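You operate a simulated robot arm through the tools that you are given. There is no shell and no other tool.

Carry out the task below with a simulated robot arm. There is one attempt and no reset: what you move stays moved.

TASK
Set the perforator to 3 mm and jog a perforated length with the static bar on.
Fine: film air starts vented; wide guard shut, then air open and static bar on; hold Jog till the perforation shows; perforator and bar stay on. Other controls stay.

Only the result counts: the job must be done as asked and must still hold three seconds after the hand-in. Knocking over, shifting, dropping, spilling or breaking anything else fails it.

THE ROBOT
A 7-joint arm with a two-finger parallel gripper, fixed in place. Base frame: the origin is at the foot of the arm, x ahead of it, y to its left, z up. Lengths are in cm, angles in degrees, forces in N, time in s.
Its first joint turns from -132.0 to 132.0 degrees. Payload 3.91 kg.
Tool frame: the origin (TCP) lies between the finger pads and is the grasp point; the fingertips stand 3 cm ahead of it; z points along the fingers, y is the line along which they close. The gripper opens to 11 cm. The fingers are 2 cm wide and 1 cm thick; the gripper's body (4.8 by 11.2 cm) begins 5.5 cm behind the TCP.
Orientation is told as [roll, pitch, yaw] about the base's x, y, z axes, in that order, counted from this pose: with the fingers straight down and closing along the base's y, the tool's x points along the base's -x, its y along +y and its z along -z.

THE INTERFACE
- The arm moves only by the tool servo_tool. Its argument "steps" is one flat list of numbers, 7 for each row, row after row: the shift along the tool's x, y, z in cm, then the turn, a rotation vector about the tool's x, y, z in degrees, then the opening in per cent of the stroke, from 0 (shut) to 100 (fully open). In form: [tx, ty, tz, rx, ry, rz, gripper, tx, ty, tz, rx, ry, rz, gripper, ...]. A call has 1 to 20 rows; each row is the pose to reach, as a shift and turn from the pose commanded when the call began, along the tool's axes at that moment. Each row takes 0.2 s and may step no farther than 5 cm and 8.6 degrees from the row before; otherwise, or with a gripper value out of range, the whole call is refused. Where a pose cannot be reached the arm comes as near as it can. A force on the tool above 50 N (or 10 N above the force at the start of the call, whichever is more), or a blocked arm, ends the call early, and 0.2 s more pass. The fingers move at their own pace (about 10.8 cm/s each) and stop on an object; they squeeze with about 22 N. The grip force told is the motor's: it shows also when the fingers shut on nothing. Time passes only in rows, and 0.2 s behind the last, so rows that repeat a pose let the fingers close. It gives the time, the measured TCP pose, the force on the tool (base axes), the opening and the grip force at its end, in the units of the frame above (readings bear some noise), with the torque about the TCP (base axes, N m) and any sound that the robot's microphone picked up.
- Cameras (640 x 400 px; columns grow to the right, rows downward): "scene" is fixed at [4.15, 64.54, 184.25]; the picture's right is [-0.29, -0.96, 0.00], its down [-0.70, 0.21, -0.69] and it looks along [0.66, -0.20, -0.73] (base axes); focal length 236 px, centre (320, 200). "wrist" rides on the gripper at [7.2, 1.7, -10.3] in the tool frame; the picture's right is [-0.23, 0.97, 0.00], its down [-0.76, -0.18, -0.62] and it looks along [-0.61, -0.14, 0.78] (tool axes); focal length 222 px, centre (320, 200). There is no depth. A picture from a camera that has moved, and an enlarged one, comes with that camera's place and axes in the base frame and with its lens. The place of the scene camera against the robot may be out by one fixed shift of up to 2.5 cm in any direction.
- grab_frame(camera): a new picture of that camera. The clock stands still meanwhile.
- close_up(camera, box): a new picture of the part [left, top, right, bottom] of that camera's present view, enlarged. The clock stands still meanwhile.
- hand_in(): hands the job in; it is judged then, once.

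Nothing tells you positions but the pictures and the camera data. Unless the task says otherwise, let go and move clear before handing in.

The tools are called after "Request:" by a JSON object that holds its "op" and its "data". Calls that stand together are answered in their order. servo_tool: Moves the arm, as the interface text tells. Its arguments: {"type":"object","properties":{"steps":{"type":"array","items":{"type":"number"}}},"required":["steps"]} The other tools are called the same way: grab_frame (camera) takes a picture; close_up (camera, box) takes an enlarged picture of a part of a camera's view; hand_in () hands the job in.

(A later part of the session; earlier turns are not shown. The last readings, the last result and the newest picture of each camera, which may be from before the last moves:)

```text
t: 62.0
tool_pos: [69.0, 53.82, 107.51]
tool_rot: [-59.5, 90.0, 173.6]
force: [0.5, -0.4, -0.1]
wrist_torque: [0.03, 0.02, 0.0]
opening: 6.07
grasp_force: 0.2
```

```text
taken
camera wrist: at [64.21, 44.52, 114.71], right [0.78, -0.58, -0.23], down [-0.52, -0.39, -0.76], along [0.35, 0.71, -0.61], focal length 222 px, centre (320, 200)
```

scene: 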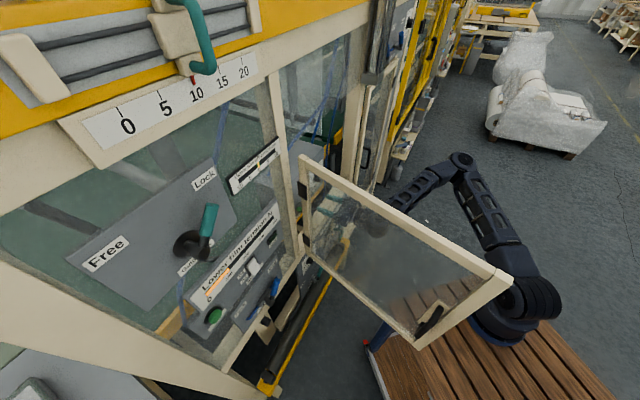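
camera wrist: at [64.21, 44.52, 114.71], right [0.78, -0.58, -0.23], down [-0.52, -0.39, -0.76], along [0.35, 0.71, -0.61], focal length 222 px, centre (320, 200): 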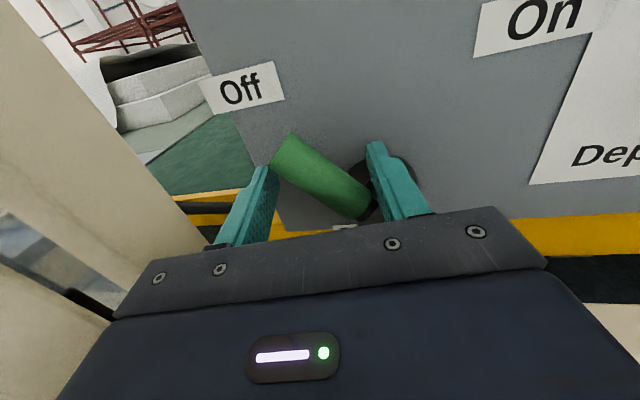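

The handle is between the fingers. I'll sweep it clockwise over the top toward On, starting with the first half.

Request:
{"op": "servo_tool", "data": {"steps": [0.35, 0.63, -0.09, 0, 0, 0, 55, 0.7, 1.26, -0.18, 0, 0, 0, 55, 1.0, 1.9, -0.27, 0, 0, 0, 55, 1.2, 2.54, -0.36, 0, 0, 0, 55, 1.35, 3.2, -0.45, 0, 0, 0, 55, 1.4, 3.83, -0.54, 0, 0, 0, 55, 1.3, 4.5, -0.63, 0, 0, 0, 55, 1.1, 5.22, -0.73, 0, 0, 0, 55]}}

Request:
{"op": "grab_frame", "data": {"camera": "wrist"}}

```text
t: 63.9
tool_pos: [72.86, 50.14, 108.6]
tool_rot: [-54.0, 89.9, 179.1]
force: [-0.5, 0.6, 1.7]
wrist_torque: [0.03, 0.01, -0.02]
opening: 6.1
grasp_force: 0.4
```

```text
taken
camera wrist: at [68.03, 40.81, 115.8], right [0.78, -0.58, -0.23], down [-0.52, -0.39, -0.76], along [0.36, 0.71, -0.61], focal length 222 px, centre (320, 200)
```

wrist: 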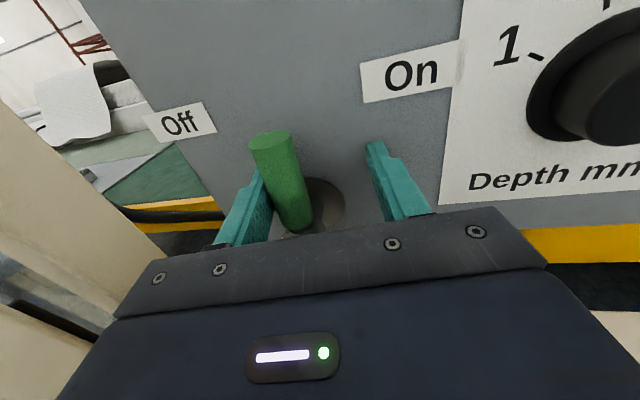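

The handle is nearly upright. I'll continue over to the right in small steps.

Request:
{"op": "servo_tool", "data": {"steps": [-0.3, 0.5, -0.07, 0, 0, 0, 55, -0.6, 1.0, -0.14, 0, 0, 0, 55, -1.0, 1.4, -0.2, 0, 0, 0, 55, -1.3, 1.8, -0.25, 0, 0, 0, 55]}}

Request:
{"op": "grab_frame", "data": {"camera": "wrist"}}

```text
t: 64.8
tool_pos: [73.99, 48.77, 107.41]
tool_rot: [-119.6, 89.9, 113.7]
force: [-6.9, 7.7, 8.4]
wrist_torque: [0.19, 0.2, -0.08]
opening: 6.58
grasp_force: 5.1
```

```text
taken
camera wrist: at [69.19, 39.55, 114.6], right [0.78, -0.58, -0.23], down [-0.52, -0.39, -0.76], along [0.35, 0.71, -0.61], focal length 222 px, centre (320, 200)
```

wrist: 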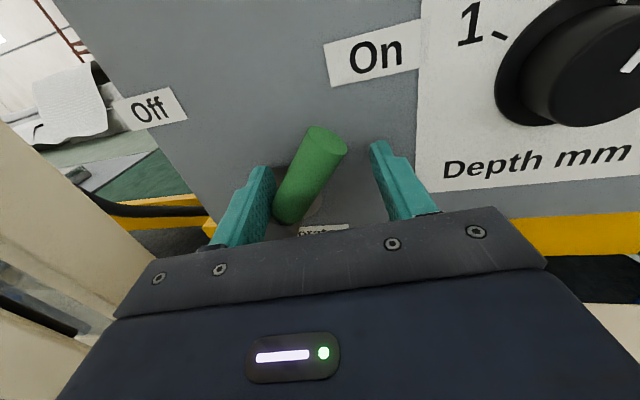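

The handle points up-right toward On and now resists a little. I'll push slightly further to seat it.

Request:
{"op": "servo_tool", "data": {"steps": [-0.2, 0.25, -0.03, 0, 0, 0, 55, -0.4, 0.5, -0.07, 0, 0, 0, 55, -0.5, 0.8, -0.11, 0, 0, 0, 55]}}

Request:
{"op": "grab_frame", "data": {"camera": "wrist"}}

```text
t: 65.7
tool_pos: [74.12, 48.64, 107.19]
tool_rot: [-153.1, 89.8, 80.6]
force: [-8.6, 19.4, 3.7]
wrist_torque: [0.17, 0.16, -0.25]
opening: 6.98
grasp_force: 9.1
stopped in row 3: the force on the tool passed its limit at 55 N (the readings are from after the stop); the commanded pose is now the measured one
```

```text
taken
camera wrist: at [69.39, 39.3, 114.28], right [0.78, -0.58, -0.23], down [-0.51, -0.39, -0.76], along [0.35, 0.72, -0.6], focal length 222 px, centre (320, 200)
```

wrist: 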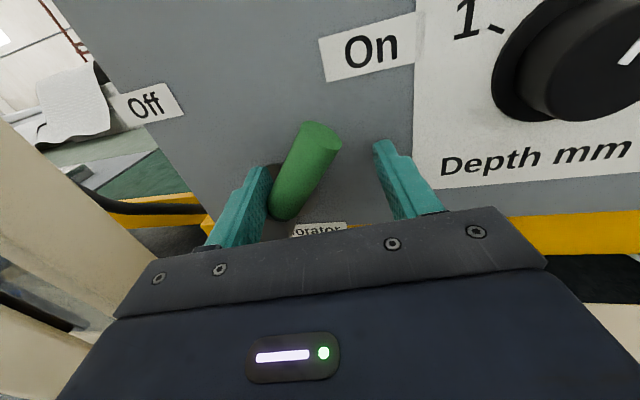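

The lever has reached its stop at On. I'll ease off, retract, and check it.

Request:
{"op": "servo_tool", "data": {"steps": [0.2, -0.6, 0, 0, 0, 0, 58, 0.2, -0.8, 0, 0, 0, 0, 58, 0.2, -0.8, -3, 0, 0, 0, 58, 0.5, -0.8, -7, 0, 0, 0, 58, 1, -0.5, -10.5, 0, 0, 0, 58]}}

Request:
{"op": "grab_frame", "data": {"camera": "wrist"}}

Request:
{"op": "close_up", "data": {"camera": "wrist", "box": [240, 40, 560, 240]}}

```text
t: 66.9
tool_pos: [67.57, 40.24, 108.15]
tool_rot: [-144.2, 89.7, 89.2]
force: [-0.9, -0.5, 0.8]
wrist_torque: [0.0, 0.04, -0.01]
opening: 6.38
grasp_force: 0.1
```

```text
taken
camera wrist: at [62.88, 30.99, 115.24], right [0.78, -0.58, -0.23], down [-0.51, -0.39, -0.76], along [0.35, 0.71, -0.6], focal length 222 px, centre (320, 200)
```

wrist: 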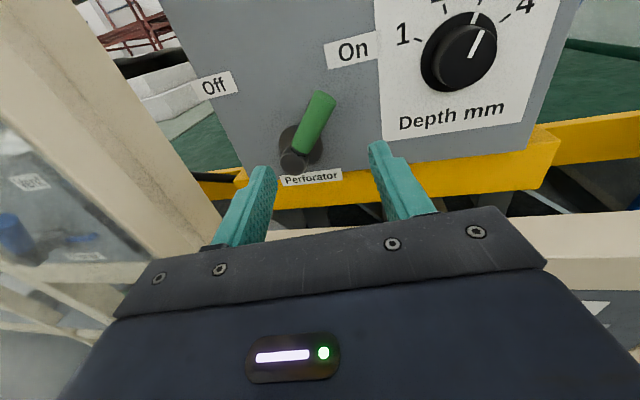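

```text
2.00 times, centred on (400, 140) of wrist
camera zoom: at [62.88, 30.99, 115.24], right [0.78, -0.58, -0.23], down [-0.51, -0.39, -0.76], along [0.35, 0.71, -0.6], focal length 444 px, centre (160, 320)
```

zoom: 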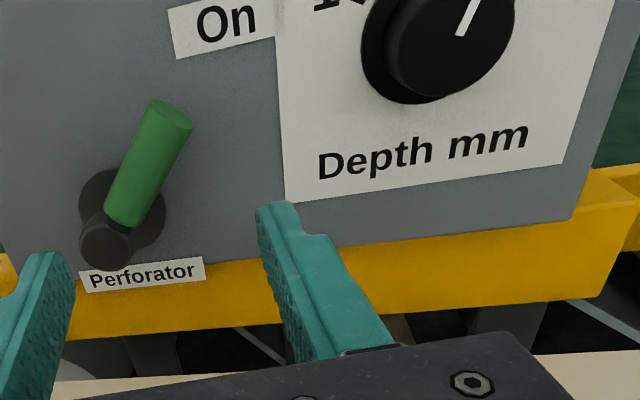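

The lever points to On and the dial reads 3. Now the guard has to be shut. I'll retract, rise above the guard and turn the tool downward so I can straddle its top rail.

Request:
{"op": "servo_tool", "data": {"steps": [1.5, -0.35, -3.2, 0, -8, 0, 58, 4, -0.7, -6, 0, -16, 0, 70, 7, -1.05, -8.5, 0, -24.5, 0, 80, 10.5, -1.4, -10.5, 0, -33, 0, 100, 14, -1.75, -12, 0, -41.5, 0, 100, 16.9, -2.1, -13.1, 0, -50, 0, 100]}}

Request:
{"op": "grab_frame", "data": {"camera": "scene"}}

```text
t: 68.3
tool_pos: [58.31, 31.08, 124.93]
tool_rot: [-0.2, 40.2, -126.5]
force: [1.0, -1.1, 0.2]
wrist_torque: [0.03, 0.03, 0.04]
opening: 11.01
grasp_force: 0.1
```

```text
taken
```

scene: 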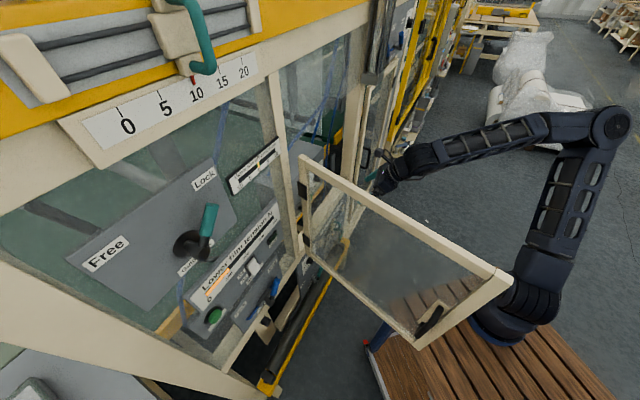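

Request:
{"op": "servo_tool", "data": {"steps": [2.15, -1.5, -3.09, 0, -4.4, 0, 100, 4.3, -3, -6.18, 0, -8.8, 0, 100, 6.45, -4.5, -9.26, 0, -13.2, 0, 100, 8.6, -6, -12.35, 0, -17.6, 0, 100, 10.75, -7.5, -15.4, 0, -22, 0, 100, 12.9, -9, -18.5, 0, -26.4, 0, 100, 15.05, -10.5, -21.6, 0, -30.8, 0, 100, 17.2, -12, -24.7, 0, -35.2, 0, 100]}}

Request:
{"op": "grab_frame", "data": {"camera": "scene"}}

Request:
{"op": "grab_frame", "data": {"camera": "wrist"}}

```text
t: 70.1
tool_pos: [46.96, 35.81, 155.04]
tool_rot: [-0.1, 4.9, -126.5]
force: [-0.2, -0.9, 1.0]
wrist_torque: [0.04, 0.06, -0.01]
opening: 10.97
grasp_force: 0.1
```

```text
taken
```

scene: 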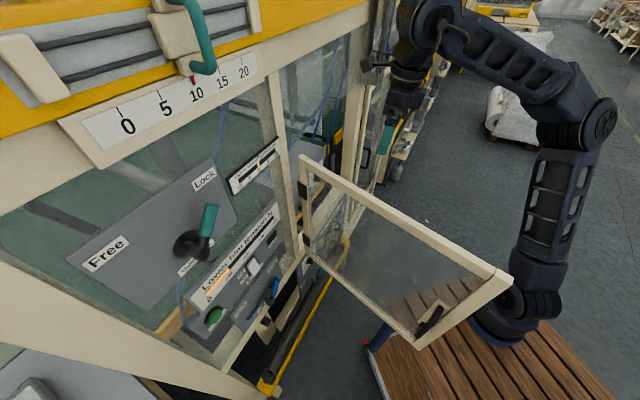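

```text
taken
camera wrist: at [52.15, 39.94, 165.96], right [0.65, -0.76, -0.02], down [-0.63, -0.55, 0.56], along [-0.44, -0.35, -0.83], focal length 222 px, centre (320, 200)
```

wrist: 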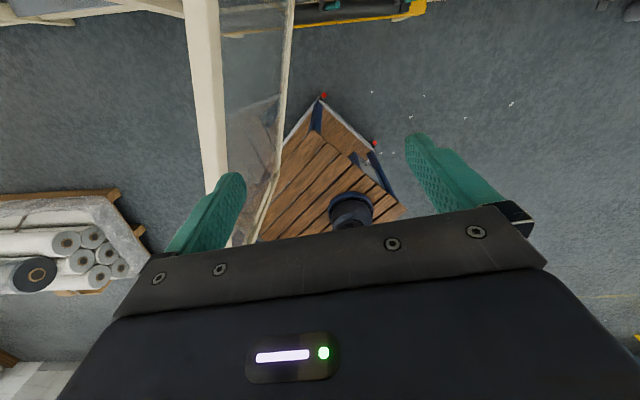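

From above I can see the guard's top rail just left of the left finger. I'll shift left so the rail is between the open fingers.

Request:
{"op": "servo_tool", "data": {"steps": [-0.78, -3.5, -0.07, 0, 0, 0, 100, -1.56, -7, -0.14, 0, 0, 0, 100, -2.34, -10.6, -0.2, 0, 0, 0, 100]}}

Request:
{"op": "grab_frame", "data": {"camera": "wrist"}}

Request:
{"op": "grab_frame", "data": {"camera": "scene"}}

```text
t: 70.9
tool_pos: [37.09, 40.44, 154.86]
tool_rot: [-0.1, 4.9, -126.7]
force: [0.9, -0.6, 0.2]
wrist_torque: [0.02, 0.07, 0.0]
opening: 11.01
grasp_force: 0.0
```

```text
taken
camera wrist: at [42.32, 44.4, 165.82], right [0.65, -0.76, -0.02], down [-0.63, -0.55, 0.56], along [-0.44, -0.35, -0.83], focal length 222 px, centre (320, 200)
```

wrist: 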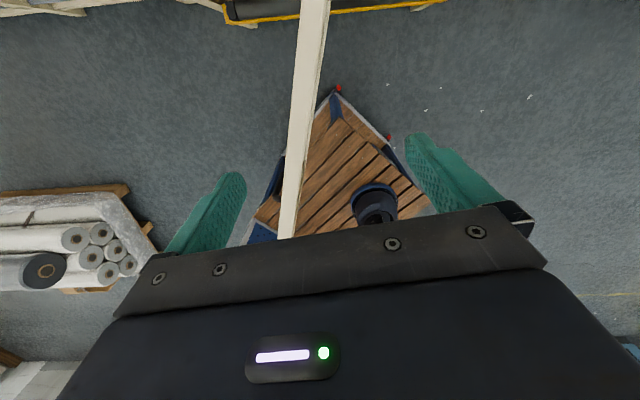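

```text
taken
```

scene: 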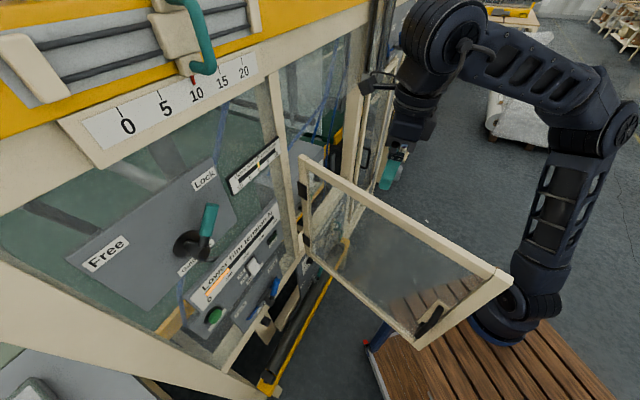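

The rail is between the fingers. I'll lower about 10.8 cm so the fingers straddle it.

Request:
{"op": "servo_tool", "data": {"steps": [-0.3, 0, 3.6, 0, 0, 0, 100, -0.6, 0, 7.2, 0, 0, 0, 100, -0.92, 0, 10.76, 0, 0, 0, 100]}}

Request:
{"op": "grab_frame", "data": {"camera": "wrist"}}

Request:
{"op": "close_up", "data": {"camera": "scene", "box": [280, 90, 540, 300]}}

```text
t: 71.7
tool_pos: [36.99, 40.45, 144.16]
tool_rot: [-0.2, 4.9, -126.6]
force: [-0.1, -1.1, -0.1]
wrist_torque: [-0.03, -0.05, -0.02]
opening: 11.01
grasp_force: 0.0
```

```text
taken
camera wrist: at [42.08, 44.43, 154.98], right [0.65, -0.76, -0.02], down [-0.63, -0.55, 0.56], along [-0.44, -0.35, -0.83], focal length 222 px, centre (320, 200)
```

wrist: 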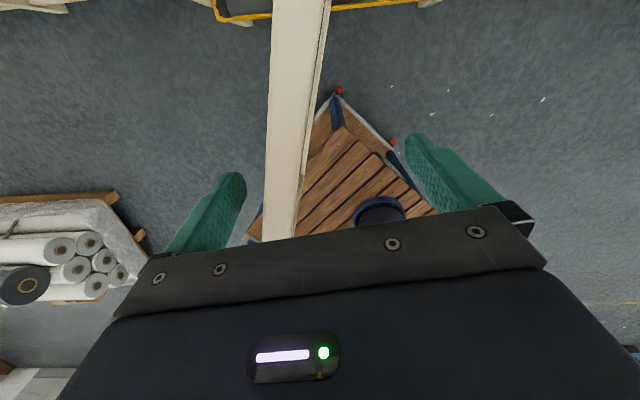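

```text
1.90 times, centred on (410, 195) of scene
camera zoom: at [4.15, 64.54, 184.25], right [-0.29, -0.96, 0.0], down [-0.7, 0.21, -0.69], along [0.66, -0.2, -0.73], focal length 448 px, centre (149, 210)
```

zoom: 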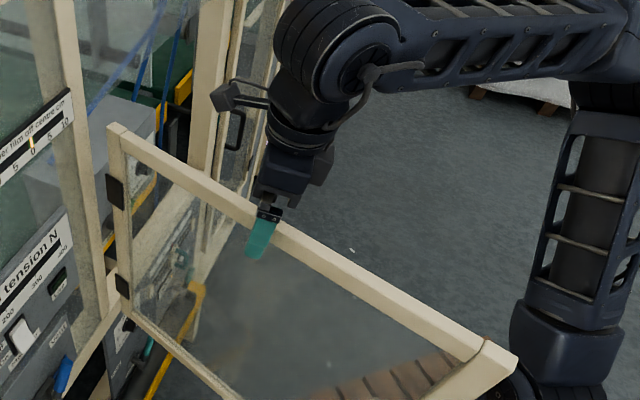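

The outer finger is on the guard's outside and the inner finger is inside. I'll narrow the fingers a little and swing the guard toward closed along the arc, first half now.

Request:
{"op": "servo_tool", "data": {"steps": [0, 0, 0, 0, 0, 0, 62, -0.59, 2.51, -0.05, 0.35, 0, -4.08, 62, -0.94, 5.06, -0.08, 0.7, 0, -8.16, 62, -1.02, 7.63, -0.09, 1.05, 0, -12.2, 62, -0.84, 10.2, -0.07, 1.4, 0, -16.3, 62, -0.4, 12.74, -0.03, 1.75, 0, -20.4, 62, 0.28, 15.22, 0.02, 2.1, 0, -24.5, 62, 1.22, 17.62, 0.1, 2.45, 0, -28.6, 62, 2.39, 19.91, 0.2, 2.8, 0, -32.6, 62]}}

Request:
{"op": "grab_frame", "data": {"camera": "scene"}}

Request:
{"op": "grab_frame", "data": {"camera": "wrist"}}

```text
t: 73.7
tool_pos: [54.44, 30.46, 144.07]
tool_rot: [-0.2, 5.0, -93.9]
force: [-0.4, 0.3, 0.4]
wrist_torque: [-0.02, -0.05, -0.02]
opening: 6.82
grasp_force: 0.0
```

```text
taken
```

scene: 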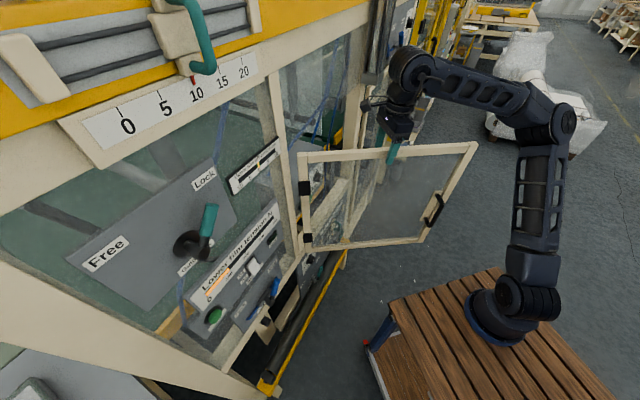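

```text
taken
camera wrist: at [56.6, 36.63, 155.03], right [0.96, -0.29, -0.02], down [-0.23, -0.8, 0.55], along [-0.18, -0.53, -0.83], focal length 222 px, centre (320, 200)
```

wrist: 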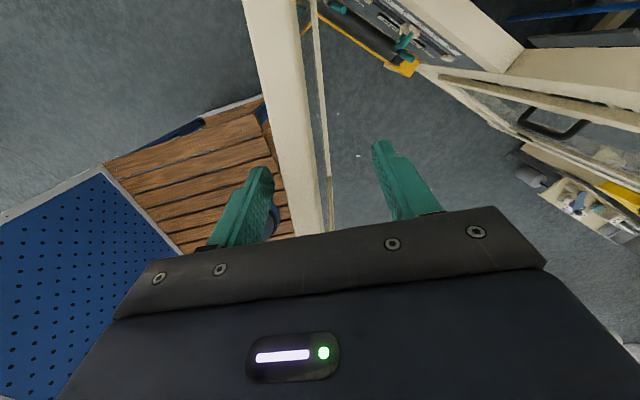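

It's working well and the guard is at about half. I'll continue to about 20° open.

Request:
{"op": "servo_tool", "data": {"steps": [0.06, 2.55, 0, 0.36, 0, -4.08, 62, 0.34, 5.11, 0.03, 0.72, 0, -8.16, 62, 0.87, 7.63, 0.08, 1.07, 0, -12.2, 62, 1.64, 10.08, 0.14, 1.43, 0, -16.3, 62, 2.67, 12.45, 0.23, 1.79, 0, -20.4, 62]}}

Request:
{"op": "grab_frame", "data": {"camera": "scene"}}

Request:
{"op": "grab_frame", "data": {"camera": "wrist"}}

```text
t: 74.9
tool_pos: [67.1, 32.25, 144.07]
tool_rot: [0.1, 5.0, -73.3]
force: [0.0, -0.3, -0.2]
wrist_torque: [0.02, -0.05, 0.0]
opening: 6.79
grasp_force: 0.1
```

```text
taken
```

scene: 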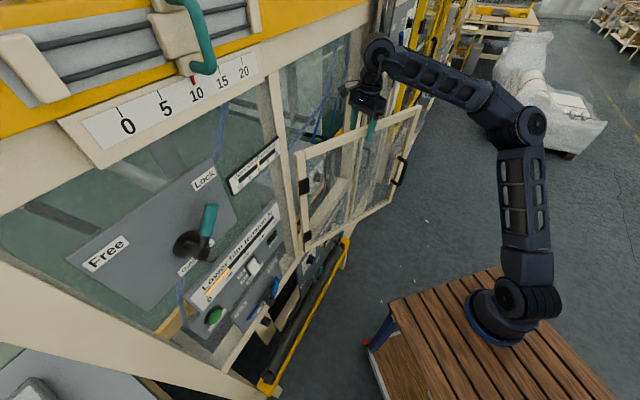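

```text
taken
camera wrist: at [66.87, 38.82, 154.99], right [1.0, 0.06, -0.02], down [0.06, -0.83, 0.55], along [0.02, -0.55, -0.83], focal length 222 px, centre (320, 200)
```

wrist: 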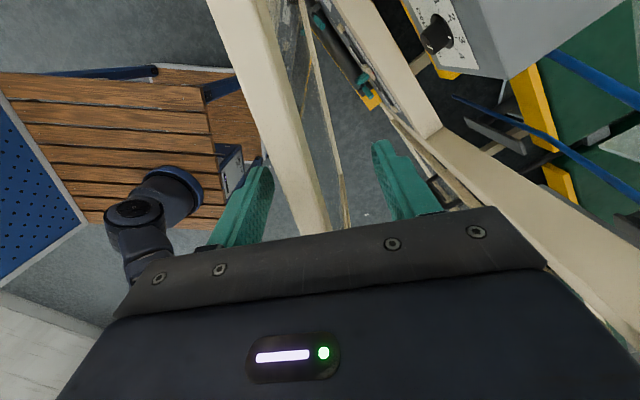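

The guard is about 27° open, and the gripper is close to the frame's header. I'll lift clear over the top and come around to the outside to push it shut.

Request:
{"op": "servo_tool", "data": {"steps": [0.38, 0, -4.3, 0, 0, 0, 62, 0.75, 0, -8.6, 0, 0, 0, 62, 1.13, 0, -12.95, 0, 0, 0, 62, -1.8, -1.48, -13.2, -0.7, 0, 7.97, 30, -4.74, -2.96, -13.5, -1.4, 0, 15.9, 0, -7.67, -4.44, -13.7, -2.1, 0, 23.9, 0, -10.6, -5.9, -14, -2.8, 0, 31.9, 0, -13.5, -7.4, -14.2, -3.5, 0, 39.8, 0, -16.5, -8.9, -14.5, -4.2, 0, 47.8, 0, -19.4, -10.4, -14.7, -4.9, 0, 55.8, 0, -22.3, -11.8, -15, -5.6, 0, 63.8, 0, -25.3, -13.3, -15.25, -6.3, 0, 71.7, 0]}}

Request:
{"op": "grab_frame", "data": {"camera": "scene"}}

Request:
{"op": "grab_frame", "data": {"camera": "wrist"}}

```text
t: 77.5
tool_pos: [61.87, 3.15, 157.16]
tool_rot: [0.0, 4.9, -145.5]
force: [0.3, 0.4, -0.3]
wrist_torque: [-0.08, -0.02, -0.01]
opening: 0.01
grasp_force: 21.8
```

```text
taken
```

scene: 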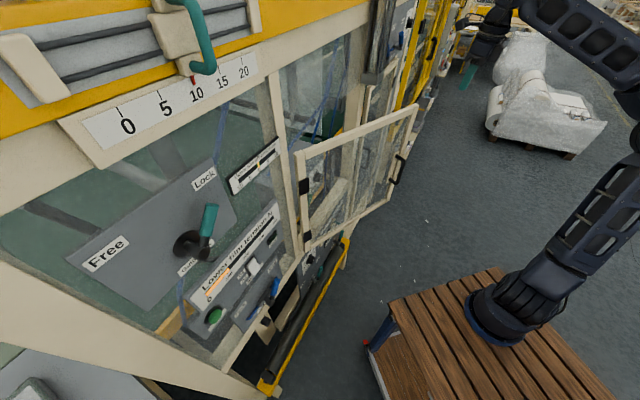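

```text
taken
camera wrist: at [68.13, 5.33, 168.02], right [0.37, -0.93, -0.02], down [-0.77, -0.31, 0.56], along [-0.52, -0.19, -0.83], focal length 222 px, centre (320, 200)
```

wrist: 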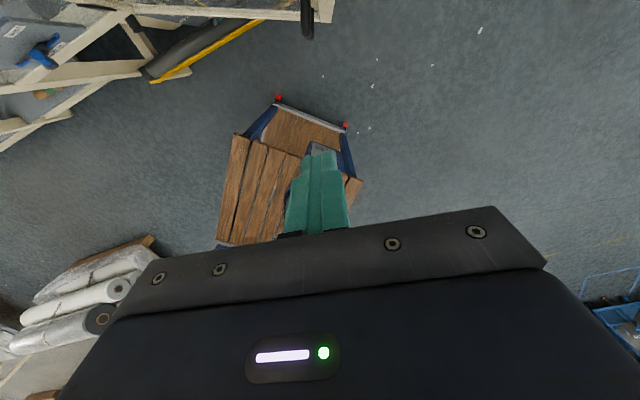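

I'm outside the guard now. I'll lower to about z = 135 and pitch the closed fingers toward its free-edge stile, above the handle.

Request:
{"op": "servo_tool", "data": {"steps": [0, -0.16, 3.7, 0, 7.5, 0, 0, 0, -0.31, 7.4, 0, 15, 0, 0, 0.1, -0.47, 11.1, 0, 22.5, 0, 0, 0.1, -0.62, 14.7, 0, 30, 0, 0, 0.1, -0.78, 18.4, 0, 37.5, 0, 0, 0.1, -0.94, 22.1, 0, 45, 0, 0]}}

Request:
{"op": "grab_frame", "data": {"camera": "wrist"}}

Request:
{"op": "grab_frame", "data": {"camera": "scene"}}

```text
t: 78.9
tool_pos: [62.97, 5.01, 135.09]
tool_rot: [0.0, 50.1, -145.4]
force: [0.3, 1.2, 0.0]
wrist_torque: [-0.04, -0.03, -0.01]
opening: 0.0
grasp_force: 21.7
```

```text
taken
camera wrist: at [61.26, 1.69, 147.29], right [0.43, -0.88, -0.17], down [-0.9, -0.4, -0.18], along [0.09, 0.24, -0.97], focal length 222 px, centre (320, 200)
```

wrist: 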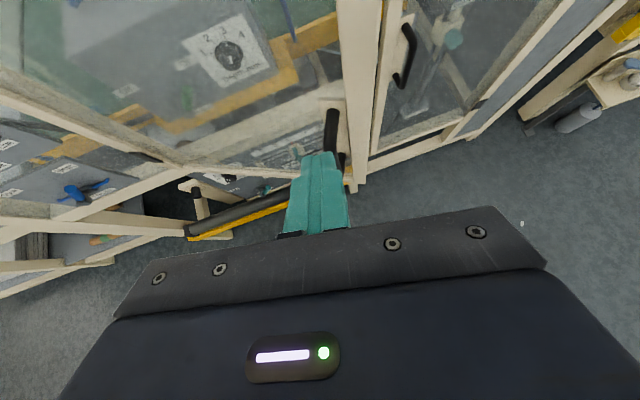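

```text
taken
```

scene: 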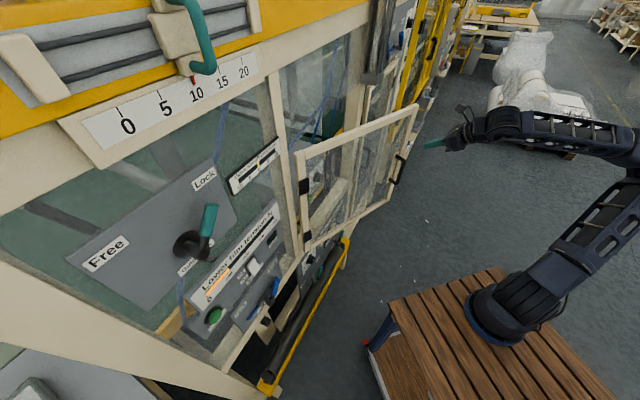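

The fingertips are aimed at the guard's stile. I'll push it toward closed in small steps along its arc.

Request:
{"op": "servo_tool", "data": {"steps": [2.0, 1.3, 2.39, 0, 0, 0, 0, 3.94, 2.54, 4.71, 0, 0, 0, 0, 5.05, 3.01, 6.05, 0, 0, 0, 0, 6.4, 3.49, 7.66, 0, 0, 0, 0, 7.8, 4.02, 9.33, 0, 0, 0, 0, 9.13, 4.36, 10.92, 0, 0, 0, 0, 10.55, 4.68, 12.62, 0, 0, 0, 0, 11.9, 4.79, 14.23, 0, 0, 0, 0]}}

Request:
{"op": "grab_frame", "data": {"camera": "wrist"}}

Request:
{"op": "grab_frame", "data": {"camera": "scene"}}

```text
t: 80.7
tool_pos: [81.06, 11.44, 135.0]
tool_rot: [0.1, 50.0, -145.4]
force: [0.2, -0.9, 0.2]
wrist_torque: [0.06, 0.01, -0.02]
opening: 0.0
grasp_force: 21.5
```

```text
taken
camera wrist: at [79.28, 8.27, 147.16], right [0.43, -0.88, -0.17], down [-0.9, -0.4, -0.18], along [0.09, 0.23, -0.97], focal length 222 px, centre (320, 200)
```

wrist: 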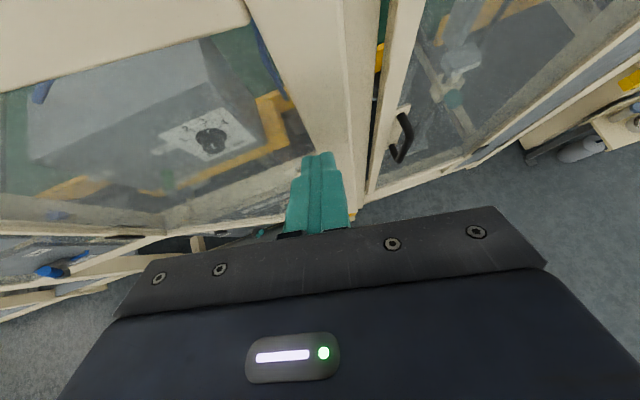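

```text
taken
```

scene: 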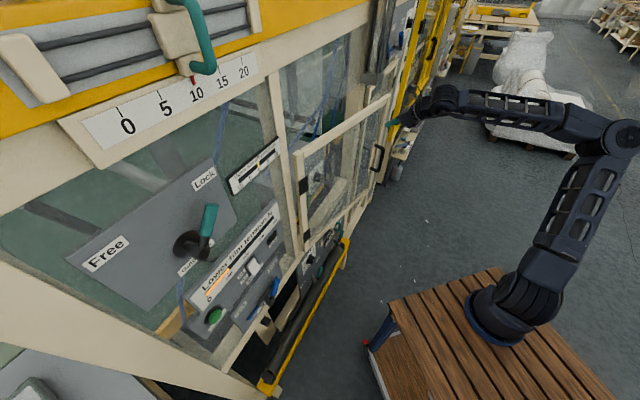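

Request:
{"op": "servo_tool", "data": {"steps": [1.43, 0.01, 1.71, 0, 0, 0, 0, 2.81, -0.01, 3.36, 0, 0, 0, 0, 4.25, -0.11, 5.09, 0, 0, 0, 0, 5.09, -0.23, 6.09, 0, 0, 0, 0, 5.93, -0.37, 7.09, 0, 0, 0, 0, 6.44, -0.48, 7.71, 0, 0, 0, 0, 7.06, -0.65, 8.45, 0, 0, 0, 0]}}

Request:
{"op": "grab_frame", "data": {"camera": "wrist"}}

Request:
{"op": "grab_frame", "data": {"camera": "scene"}}

```text
t: 82.3
tool_pos: [89.62, 18.46, 135.01]
tool_rot: [0.0, 50.0, -145.3]
force: [-0.4, -0.1, -0.5]
wrist_torque: [-0.01, -0.01, 0.0]
opening: 0.0
grasp_force: 22.1
```

```text
taken
camera wrist: at [87.98, 15.14, 147.21], right [0.43, -0.88, -0.17], down [-0.9, -0.4, -0.18], along [0.09, 0.23, -0.97], focal length 222 px, centre (320, 200)
```

wrist: 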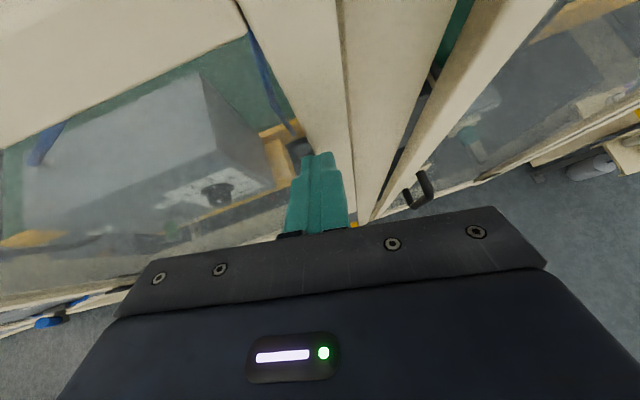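

```text
taken
```

scene: 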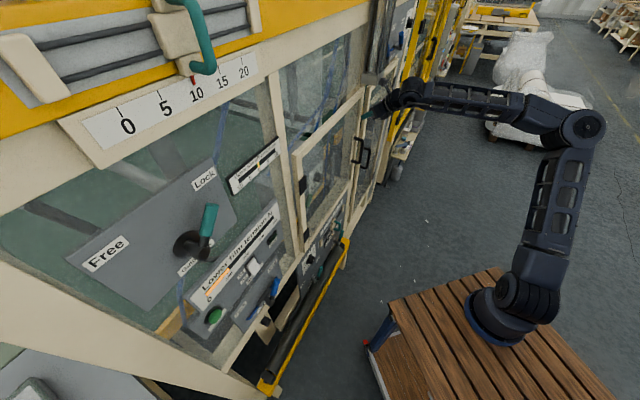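

The guard is nearly shut. I'll press gently further until it seats.

Request:
{"op": "servo_tool", "data": {"steps": [0.32, -0.09, 0.38, 0, 0, 0, 0, 0.63, -0.18, 0.75, 0, 0, 0, 0, 0.95, -0.27, 1.13, 0, 0, 0, 0, 1.26, -0.36, 1.51, 0, 0, 0, 0, 1.58, -0.45, 1.89, 0, 0, 0, 0, 1.89, -0.54, 2.26, 0, 0, 0, 0]}}

Request:
{"op": "close_up", "data": {"camera": "scene", "box": [270, 60, 430, 260]}}

Request:
{"op": "grab_frame", "data": {"camera": "wrist"}}

```text
t: 82.9
tool_pos: [90.03, 18.7, 134.97]
tool_rot: [0.2, 49.7, -145.3]
force: [-31.8, -23.2, 7.3]
wrist_torque: [-0.08, 0.24, 0.34]
opening: 0.0
grasp_force: 22.0
stopped in row 3: the force on the tool passed its limit at 62 N (the readings are from after the stop); the commanded pose is now the measured one
```

```text
2.00 times, centred on (350, 160) of scene
camera zoom: at [4.15, 64.54, 184.25], right [-0.29, -0.96, 0.0], down [-0.7, 0.21, -0.69], along [0.66, -0.2, -0.73], focal length 471 px, centre (260, 280)
```

zoom: 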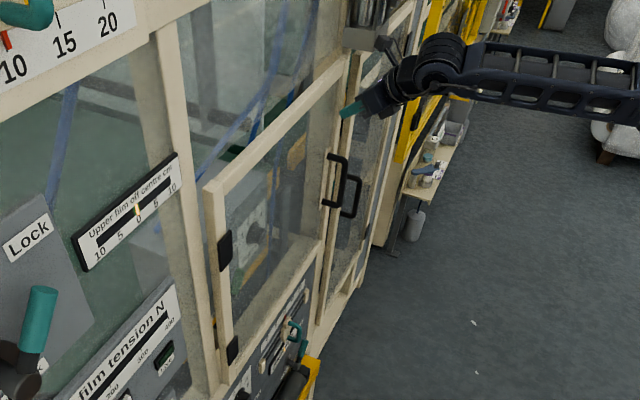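

```text
taken
camera wrist: at [88.47, 15.54, 147.21], right [0.43, -0.89, -0.17], down [-0.9, -0.4, -0.18], along [0.09, 0.23, -0.97], focal length 222 px, centre (320, 200)
```

wrist: 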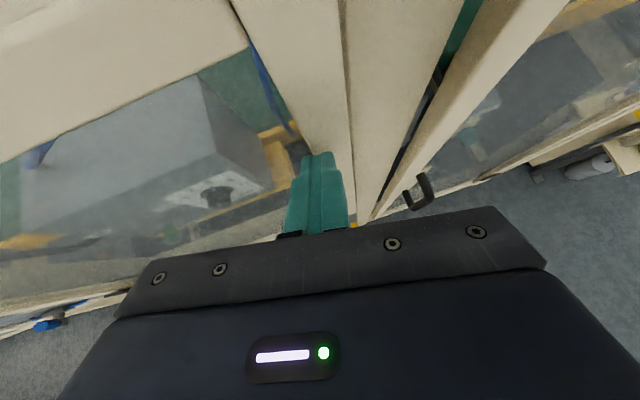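

The guard is shut and seated. Next is the film air lever on the left side, so I'll retreat and move left in front of the machine.

Request:
{"op": "servo_tool", "data": {"steps": [-3.73, 0.83, -2.85, 0, 0, 0, 0, -7.47, 1.67, -5.71, 0, 0, 0, 0, -11.29, 2.53, -8.67, 0, 0, 0, 0, -12.02, -1.99, -9.53, 0.44, -0.62, -0.44, 0, -12.75, -6.51, -10.39, 0.88, -1.25, -0.88, 0, -13.48, -11.03, -11.24, 1.3, -1.9, -1.3, 0, -14.21, -15.55, -12.1, 1.75, -2.5, -1.75, 0, -14.94, -20.07, -12.96, 2.2, -3.1, -2.2, 0, -15.66, -24.59, -13.82, 2.6, -3.75, -2.6, 0]}}

Request:
{"op": "close_up", "data": {"camera": "scene", "box": [270, 60, 430, 260]}}

Request:
{"op": "grab_frame", "data": {"camera": "scene"}}

```text
t: 84.9
tool_pos: [59.31, 27.5, 131.81]
tool_rot: [0.3, 45.9, -141.6]
force: [-0.2, -0.1, -0.9]
wrist_torque: [0.04, 0.01, 0.03]
opening: 0.0
grasp_force: 21.9
```

```text
2.00 times, centred on (350, 160) of scene
camera zoom: at [4.15, 64.54, 184.25], right [-0.29, -0.96, 0.0], down [-0.7, 0.21, -0.69], along [0.66, -0.2, -0.73], focal length 471 px, centre (260, 280)
```

zoom: 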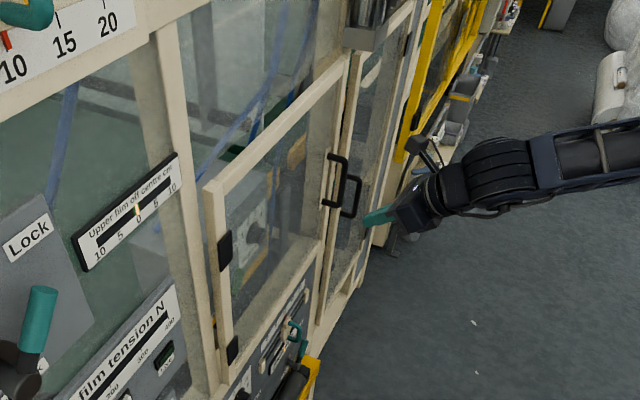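

```text
taken
```

scene: 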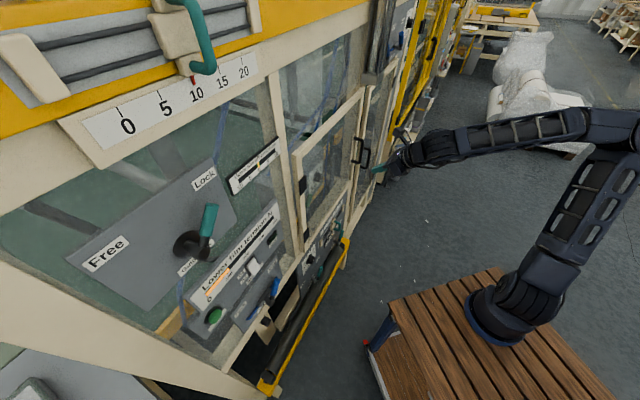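

The guard still looks shut, same as at the start. I'll continue left to a viewing spot in front of the air lever and Jog panel.

Request:
{"op": "servo_tool", "data": {"steps": [-0.89, -4.58, -0.35, 0.5, -0.6, -0.49, 0, -1.79, -9.16, -0.7, 1, -1.2, -0.98, 0, -2.68, -13.74, -1.04, 1.5, -1.8, -1.47, 0, -3.57, -18.32, -1.39, 2, -2.4, -1.96, 0, -4.46, -22.9, -1.74, 2.5, -3, -2.45, 0, -5.36, -27.48, -2.09, 3, -3.6, -2.94, 0, -6.25, -32.06, -2.44, 3.5, -4.2, -3.43, 0, -7.14, -36.64, -2.78, 4, -4.8, -3.92, 0, -8.04, -41.2, -3.13, 4.5, -5.4, -4.41, 0, -8.93, -45.8, -3.48, 5, -6, -4.9, 0]}}

Request:
{"op": "grab_frame", "data": {"camera": "scene"}}

Request:
{"op": "grab_frame", "data": {"camera": "wrist"}}

```text
t: 87.1
tool_pos: [23.68, 58.17, 127.77]
tool_rot: [0.0, 40.1, -134.7]
force: [-4.8, -0.4, 1.0]
wrist_torque: [-0.04, -0.33, -0.22]
opening: 0.0
grasp_force: 22.1
```

```text
taken
```

scene: 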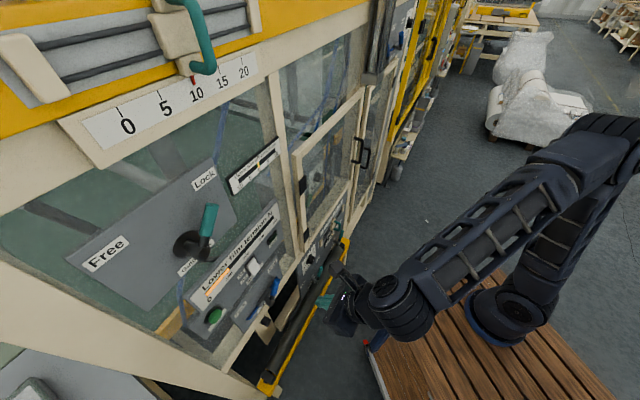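

```text
taken
camera wrist: at [24.08, 56.08, 140.31], right [0.57, -0.81, -0.15], down [-0.82, -0.58, -0.01], along [-0.07, 0.13, -0.99], focal length 222 px, centre (320, 200)
```

wrist: 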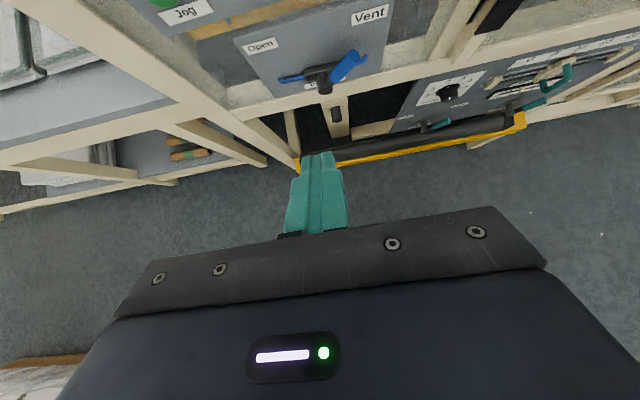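

I see the film air panel: Open is on the left, Vent on the right, and the blue handle points up-right to Vent. I'll pitch up for a straight view.

Request:
{"op": "servo_tool", "data": {"steps": [0, 0, 0, 0, 8, 0, 0, 0, 0, 0, 0, 16, 0, 0, 0, 0, 0, 0, 24, 0, 0, 0, 0, 0, 0, 32, 0, 0, 0, 0, 0, 0, 40, 0, 0]}}

Request:
{"op": "grab_frame", "data": {"camera": "wrist"}}

Request:
{"op": "close_up", "data": {"camera": "wrist", "box": [120, 0, 440, 200]}}

```text
t: 88.3
tool_pos: [24.16, 57.88, 127.59]
tool_rot: [-0.7, 80.0, -135.3]
force: [0.8, -0.6, 0.2]
wrist_torque: [-0.04, 0.02, 0.02]
opening: 0.0
grasp_force: 21.9
```

```text
taken
camera wrist: at [19.11, 50.45, 136.58], right [0.66, -0.71, -0.23], down [-0.65, -0.4, -0.64], along [0.37, 0.57, -0.73], focal length 222 px, centre (320, 200)
```

wrist: 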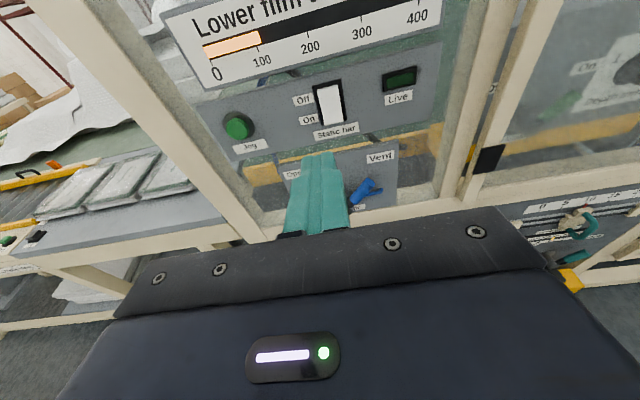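

```text
2.00 times, centred on (280, 100) of wrist
camera zoom: at [19.11, 50.45, 136.58], right [0.66, -0.71, -0.23], down [-0.65, -0.4, -0.64], along [0.37, 0.57, -0.73], focal length 444 px, centre (400, 400)
```

zoom: 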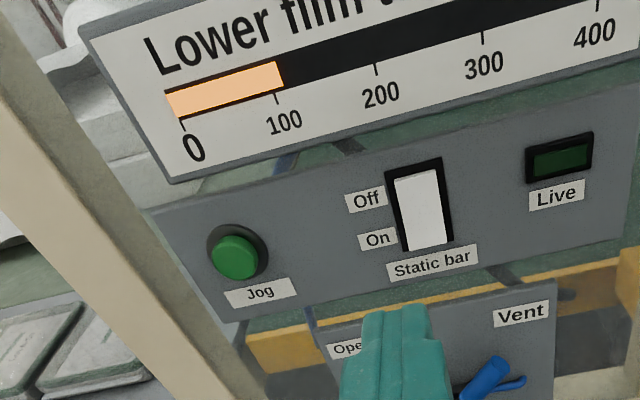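

Good view: the Static bar rocker has On at the bottom, Jog is the green button and the Live lamp is dark. I'll shift right and down to see the film air lever without the fingers in the way.

Request:
{"op": "servo_tool", "data": {"steps": [-2.5, 3.5, 0.5, 0, 0, 0, 0, -5, 7, 1, 0, 0, 0, 0, -7.5, 10, 1.5, 0, 0, 0, 0]}}

Request:
{"op": "grab_frame", "data": {"camera": "wrist"}}

Request:
{"op": "close_up", "data": {"camera": "wrist", "box": [140, 90, 380, 240]}}

```text
t: 89.1
tool_pos: [31.59, 50.95, 119.88]
tool_rot: [-0.4, 79.8, -135.2]
force: [-0.2, -0.4, -0.1]
wrist_torque: [0.02, 0.04, -0.05]
opening: 0.01
grasp_force: 21.9
```

```text
taken
camera wrist: at [26.47, 43.51, 128.88], right [0.66, -0.71, -0.22], down [-0.65, -0.4, -0.64], along [0.37, 0.57, -0.73], focal length 222 px, centre (320, 200)
```

wrist: 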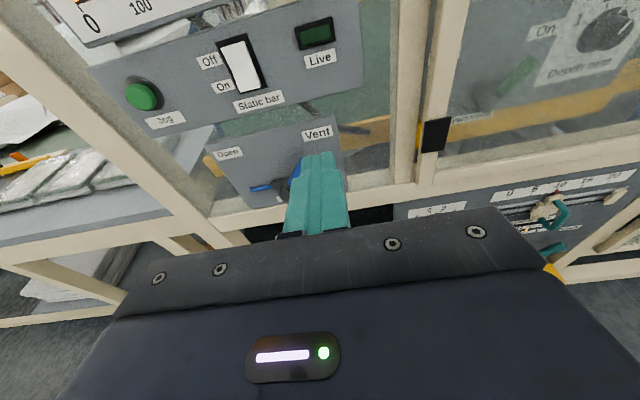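

```text
2.67 times, centred on (260, 165) of wrist
camera zoom: at [26.47, 43.51, 128.88], right [0.66, -0.71, -0.22], down [-0.65, -0.4, -0.64], along [0.37, 0.57, -0.73], focal length 592 px, centre (480, 293)
```

zoom: 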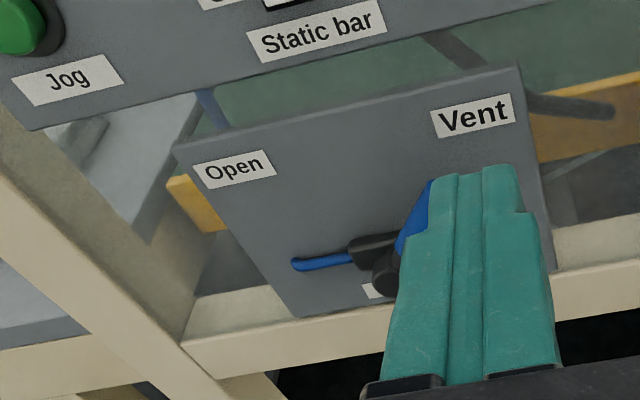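

Request:
{"op": "servo_tool", "data": {"steps": [0, 4, 0, 0, 0, 0, 0, -1, 8, 0, 0, 0, 0, 0, -2, 11, 0, 0, 0, 0, 0]}}

Request:
{"op": "close_up", "data": {"camera": "wrist", "box": [60, 90, 300, 240]}}

Request:
{"op": "grab_frame", "data": {"camera": "wrist"}}

```text
t: 89.9
tool_pos: [38.75, 43.09, 118.01]
tool_rot: [-0.4, 79.9, -135.1]
force: [0.6, -0.1, 0.2]
wrist_torque: [0.0, -0.03, 0.05]
opening: 0.0
grasp_force: 21.9
```

```text
2.67 times, centred on (180, 165) of wrist
camera zoom: at [33.84, 35.54, 126.96], right [0.66, -0.71, -0.23], down [-0.65, -0.4, -0.64], along [0.37, 0.57, -0.73], focal length 592 px, centre (693, 293)
```

zoom: 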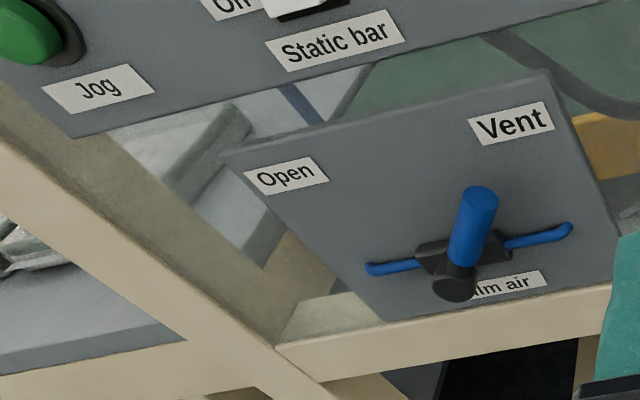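

```text
taken
camera wrist: at [33.84, 35.54, 126.96], right [0.66, -0.71, -0.23], down [-0.65, -0.4, -0.64], along [0.37, 0.57, -0.73], focal length 222 px, centre (320, 200)
```

wrist: 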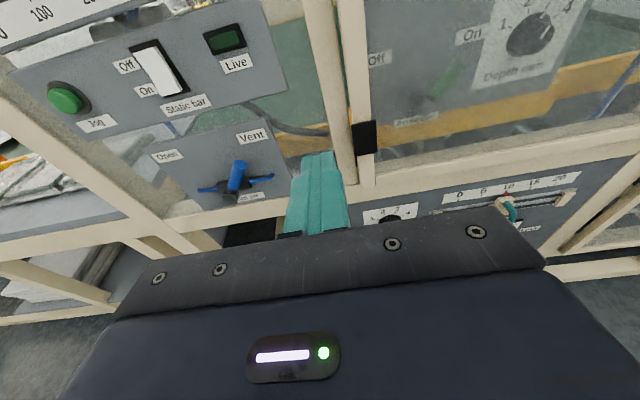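

The valve handle pivots near l = -23, z = 101.3 and its tip points up-right to Vent, mirroring the perforator lever. I'll line up in front of it with open fingers.

Request:
{"op": "servo_tool", "data": {"steps": [-1.0, -3.6, 1.0, 0, 1.7, 0, 55, -2.5, -7.2, 2.5, 0, 3.4, 0, 55, -4.5, -10.6, 4.5, 0, 5, 0, 55, -7, -13.4, 7, 0, 6.7, 0, 55, -9.2, -15.2, 9.8, 0, 8.4, 0, 55, -11.04, -16.4, 12.2, 0, 10.1, 0, 55]}}

Request:
{"op": "grab_frame", "data": {"camera": "wrist"}}

Request:
{"op": "close_up", "data": {"camera": "wrist", "box": [200, 60, 440, 210]}}

```text
t: 91.3
tool_pos: [34.37, 61.64, 105.03]
tool_rot: [-145.7, 89.9, 79.6]
force: [-0.8, -0.2, 0.4]
wrist_torque: [-0.04, 0.02, 0.0]
opening: 6.06
grasp_force: 0.0
```

```text
taken
camera wrist: at [28.26, 53.17, 112.26], right [0.69, -0.69, -0.23], down [-0.56, -0.32, -0.76], along [0.45, 0.66, -0.61], focal length 222 px, centre (320, 200)
```

wrist: 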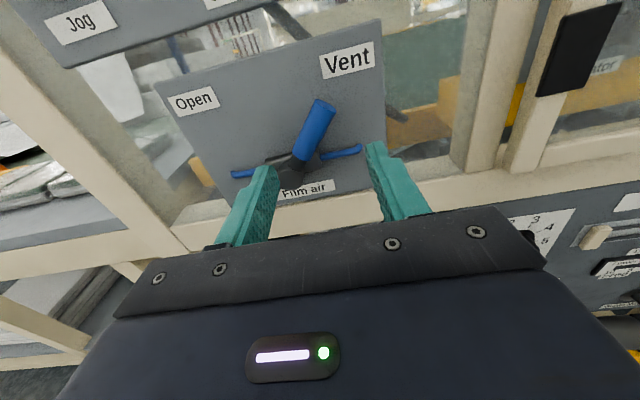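

```text
2.67 times, centred on (320, 135) of wrist
camera zoom: at [28.26, 53.17, 112.26], right [0.69, -0.69, -0.23], down [-0.56, -0.32, -0.76], along [0.45, 0.66, -0.61], focal length 592 px, centre (320, 373)
```

zoom: 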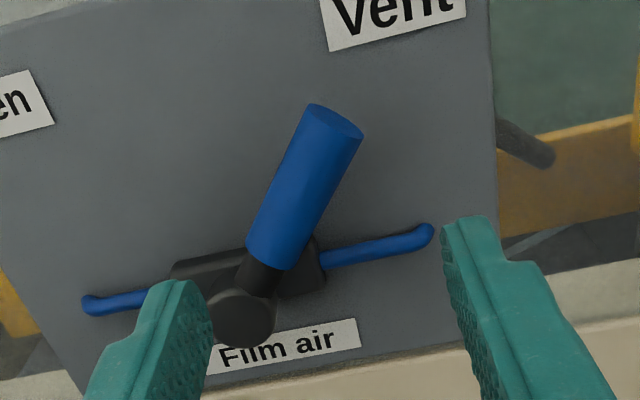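

The handle sits between the fingers' lines. I'll advance about 9.4 cm to straddle it.

Request:
{"op": "servo_tool", "data": {"steps": [-0.3, -0.4, 3, 0, 0, 0, 60, -0.3, -0.4, 6, 0, 0, 0, 60, -0.3, -0.4, 8, 0, 0, 0, 60, -0.3, -0.4, 9.4, 0, 0, 0, 60]}}

Request:
{"op": "grab_frame", "data": {"camera": "wrist"}}

```text
t: 92.3
tool_pos: [40.78, 68.66, 104.76]
tool_rot: [-66.3, 89.8, 158.9]
force: [0.4, 0.1, -0.2]
wrist_torque: [0.0, -0.03, -0.03]
opening: 6.61
grasp_force: 0.1
```

```text
taken
camera wrist: at [34.67, 60.17, 111.95], right [0.69, -0.69, -0.23], down [-0.57, -0.32, -0.76], along [0.45, 0.66, -0.61], focal length 222 px, centre (320, 200)
```

wrist: 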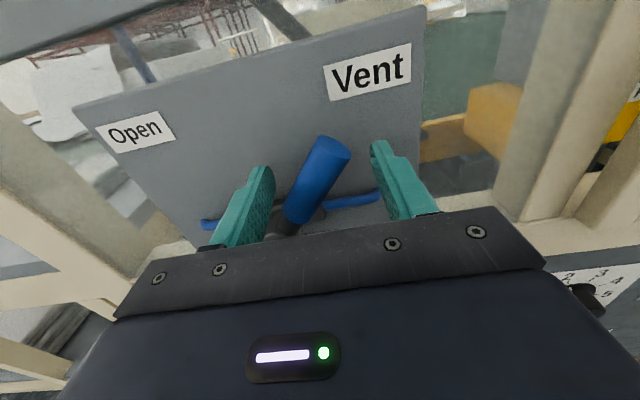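

The handle is straddled. I'll sweep it counter-clockwise over the top toward Open, in small steps.

Request:
{"op": "servo_tool", "data": {"steps": [0.2, -0.8, 0, 0, 0, 0, 55, 0.44, -1.6, 0, 0, 0, 0, 55, 0.7, -2.25, 0, 0, 0, 0, 55, 0.94, -2.9, 0, 0, 0, 0, 55, 1.05, -3.55, 0, 0, 0, 0, 55, 1.14, -4.2, 0, 0, 0, 0, 55, 1.0, -4.95, 0, 0, 0, 0, 55, 0.84, -5.7, 0, 0, 0, 0, 55]}}

Request:
{"op": "grab_frame", "data": {"camera": "wrist"}}

```text
t: 94.1
tool_pos: [36.77, 72.88, 105.53]
tool_rot: [-72.1, 89.9, 153.0]
force: [-0.5, -0.5, 0.2]
wrist_torque: [0.04, -0.01, 0.01]
opening: 6.05
grasp_force: 0.0
```

```text
taken
camera wrist: at [30.65, 64.26, 112.76], right [0.69, -0.69, -0.23], down [-0.57, -0.32, -0.76], along [0.45, 0.66, -0.61], focal length 222 px, centre (320, 200)
```

wrist: 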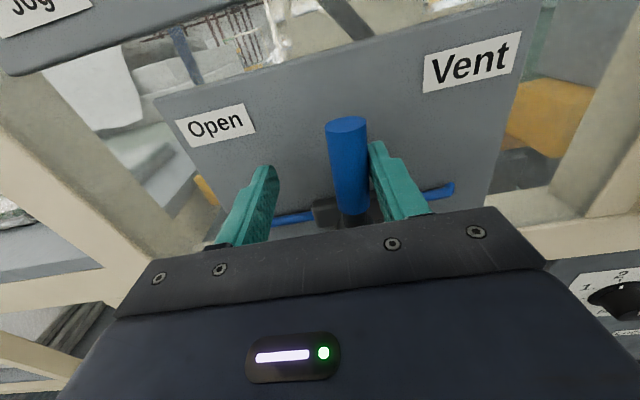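

Request:
{"op": "servo_tool", "data": {"steps": [-0.25, -0.4, 0, 0, 0, 0, 55, -0.5, -0.8, 0, 0, 0, 0, 55, -0.8, -1.2, 0, 0, 0, 0, 55, -1.1, -1.6, 0, 0, 0, 0, 55, -1.35, -1.9, 0, 0, 0, 0, 55]}}

Request:
{"op": "grab_frame", "data": {"camera": "wrist"}}

```text
t: 95.3
tool_pos: [35.28, 74.08, 104.31]
tool_rot: [-57.2, 89.9, 168.1]
force: [-0.2, 0.2, -0.3]
wrist_torque: [0.01, 0.0, 0.0]
opening: 6.03
grasp_force: 0.1
```

```text
taken
camera wrist: at [29.3, 65.55, 111.42], right [0.69, -0.69, -0.23], down [-0.57, -0.32, -0.76], along [0.45, 0.66, -0.61], focal length 222 px, centre (320, 200)
```

wrist: 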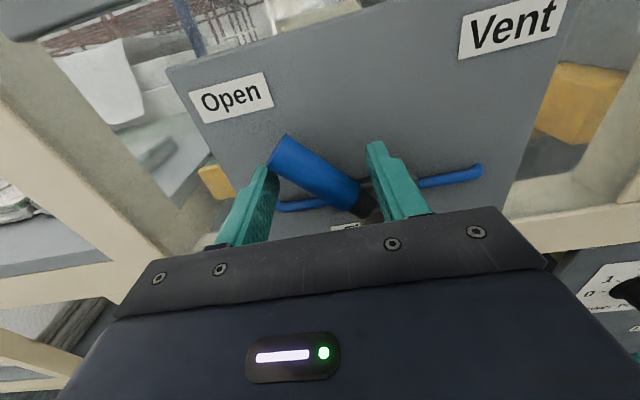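

The handle has snapped over to the upper left, toward Open. I'll nudge slightly further to confirm it's at its stop.

Request:
{"op": "servo_tool", "data": {"steps": [-0.2, -0.4, 0, 0, 0, 0, 55, -0.35, -0.8, 0, 0, 0, 0, 55, -0.5, -1.2, 0, 0, 0, 0, 55]}}

Request:
{"op": "grab_frame", "data": {"camera": "wrist"}}

```text
t: 96.1
tool_pos: [34.58, 74.8, 103.79]
tool_rot: [-149.1, 89.8, 76.0]
force: [10.3, -8.8, 11.4]
wrist_torque: [-0.25, -0.46, -0.18]
opening: 6.76
grasp_force: 6.8
```

```text
taken
camera wrist: at [28.54, 66.36, 111.0], right [0.69, -0.69, -0.23], down [-0.57, -0.31, -0.76], along [0.45, 0.65, -0.61], focal length 222 px, centre (320, 200)
```

wrist: 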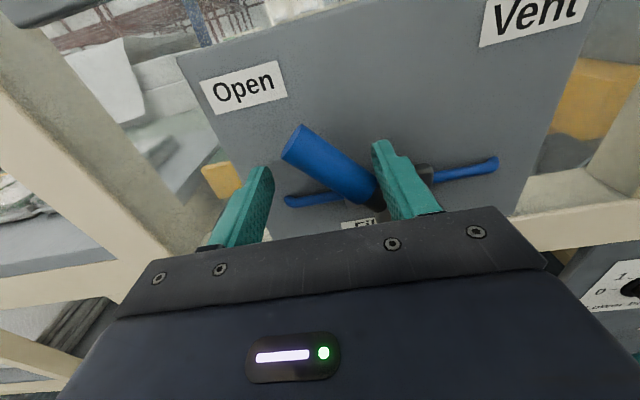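

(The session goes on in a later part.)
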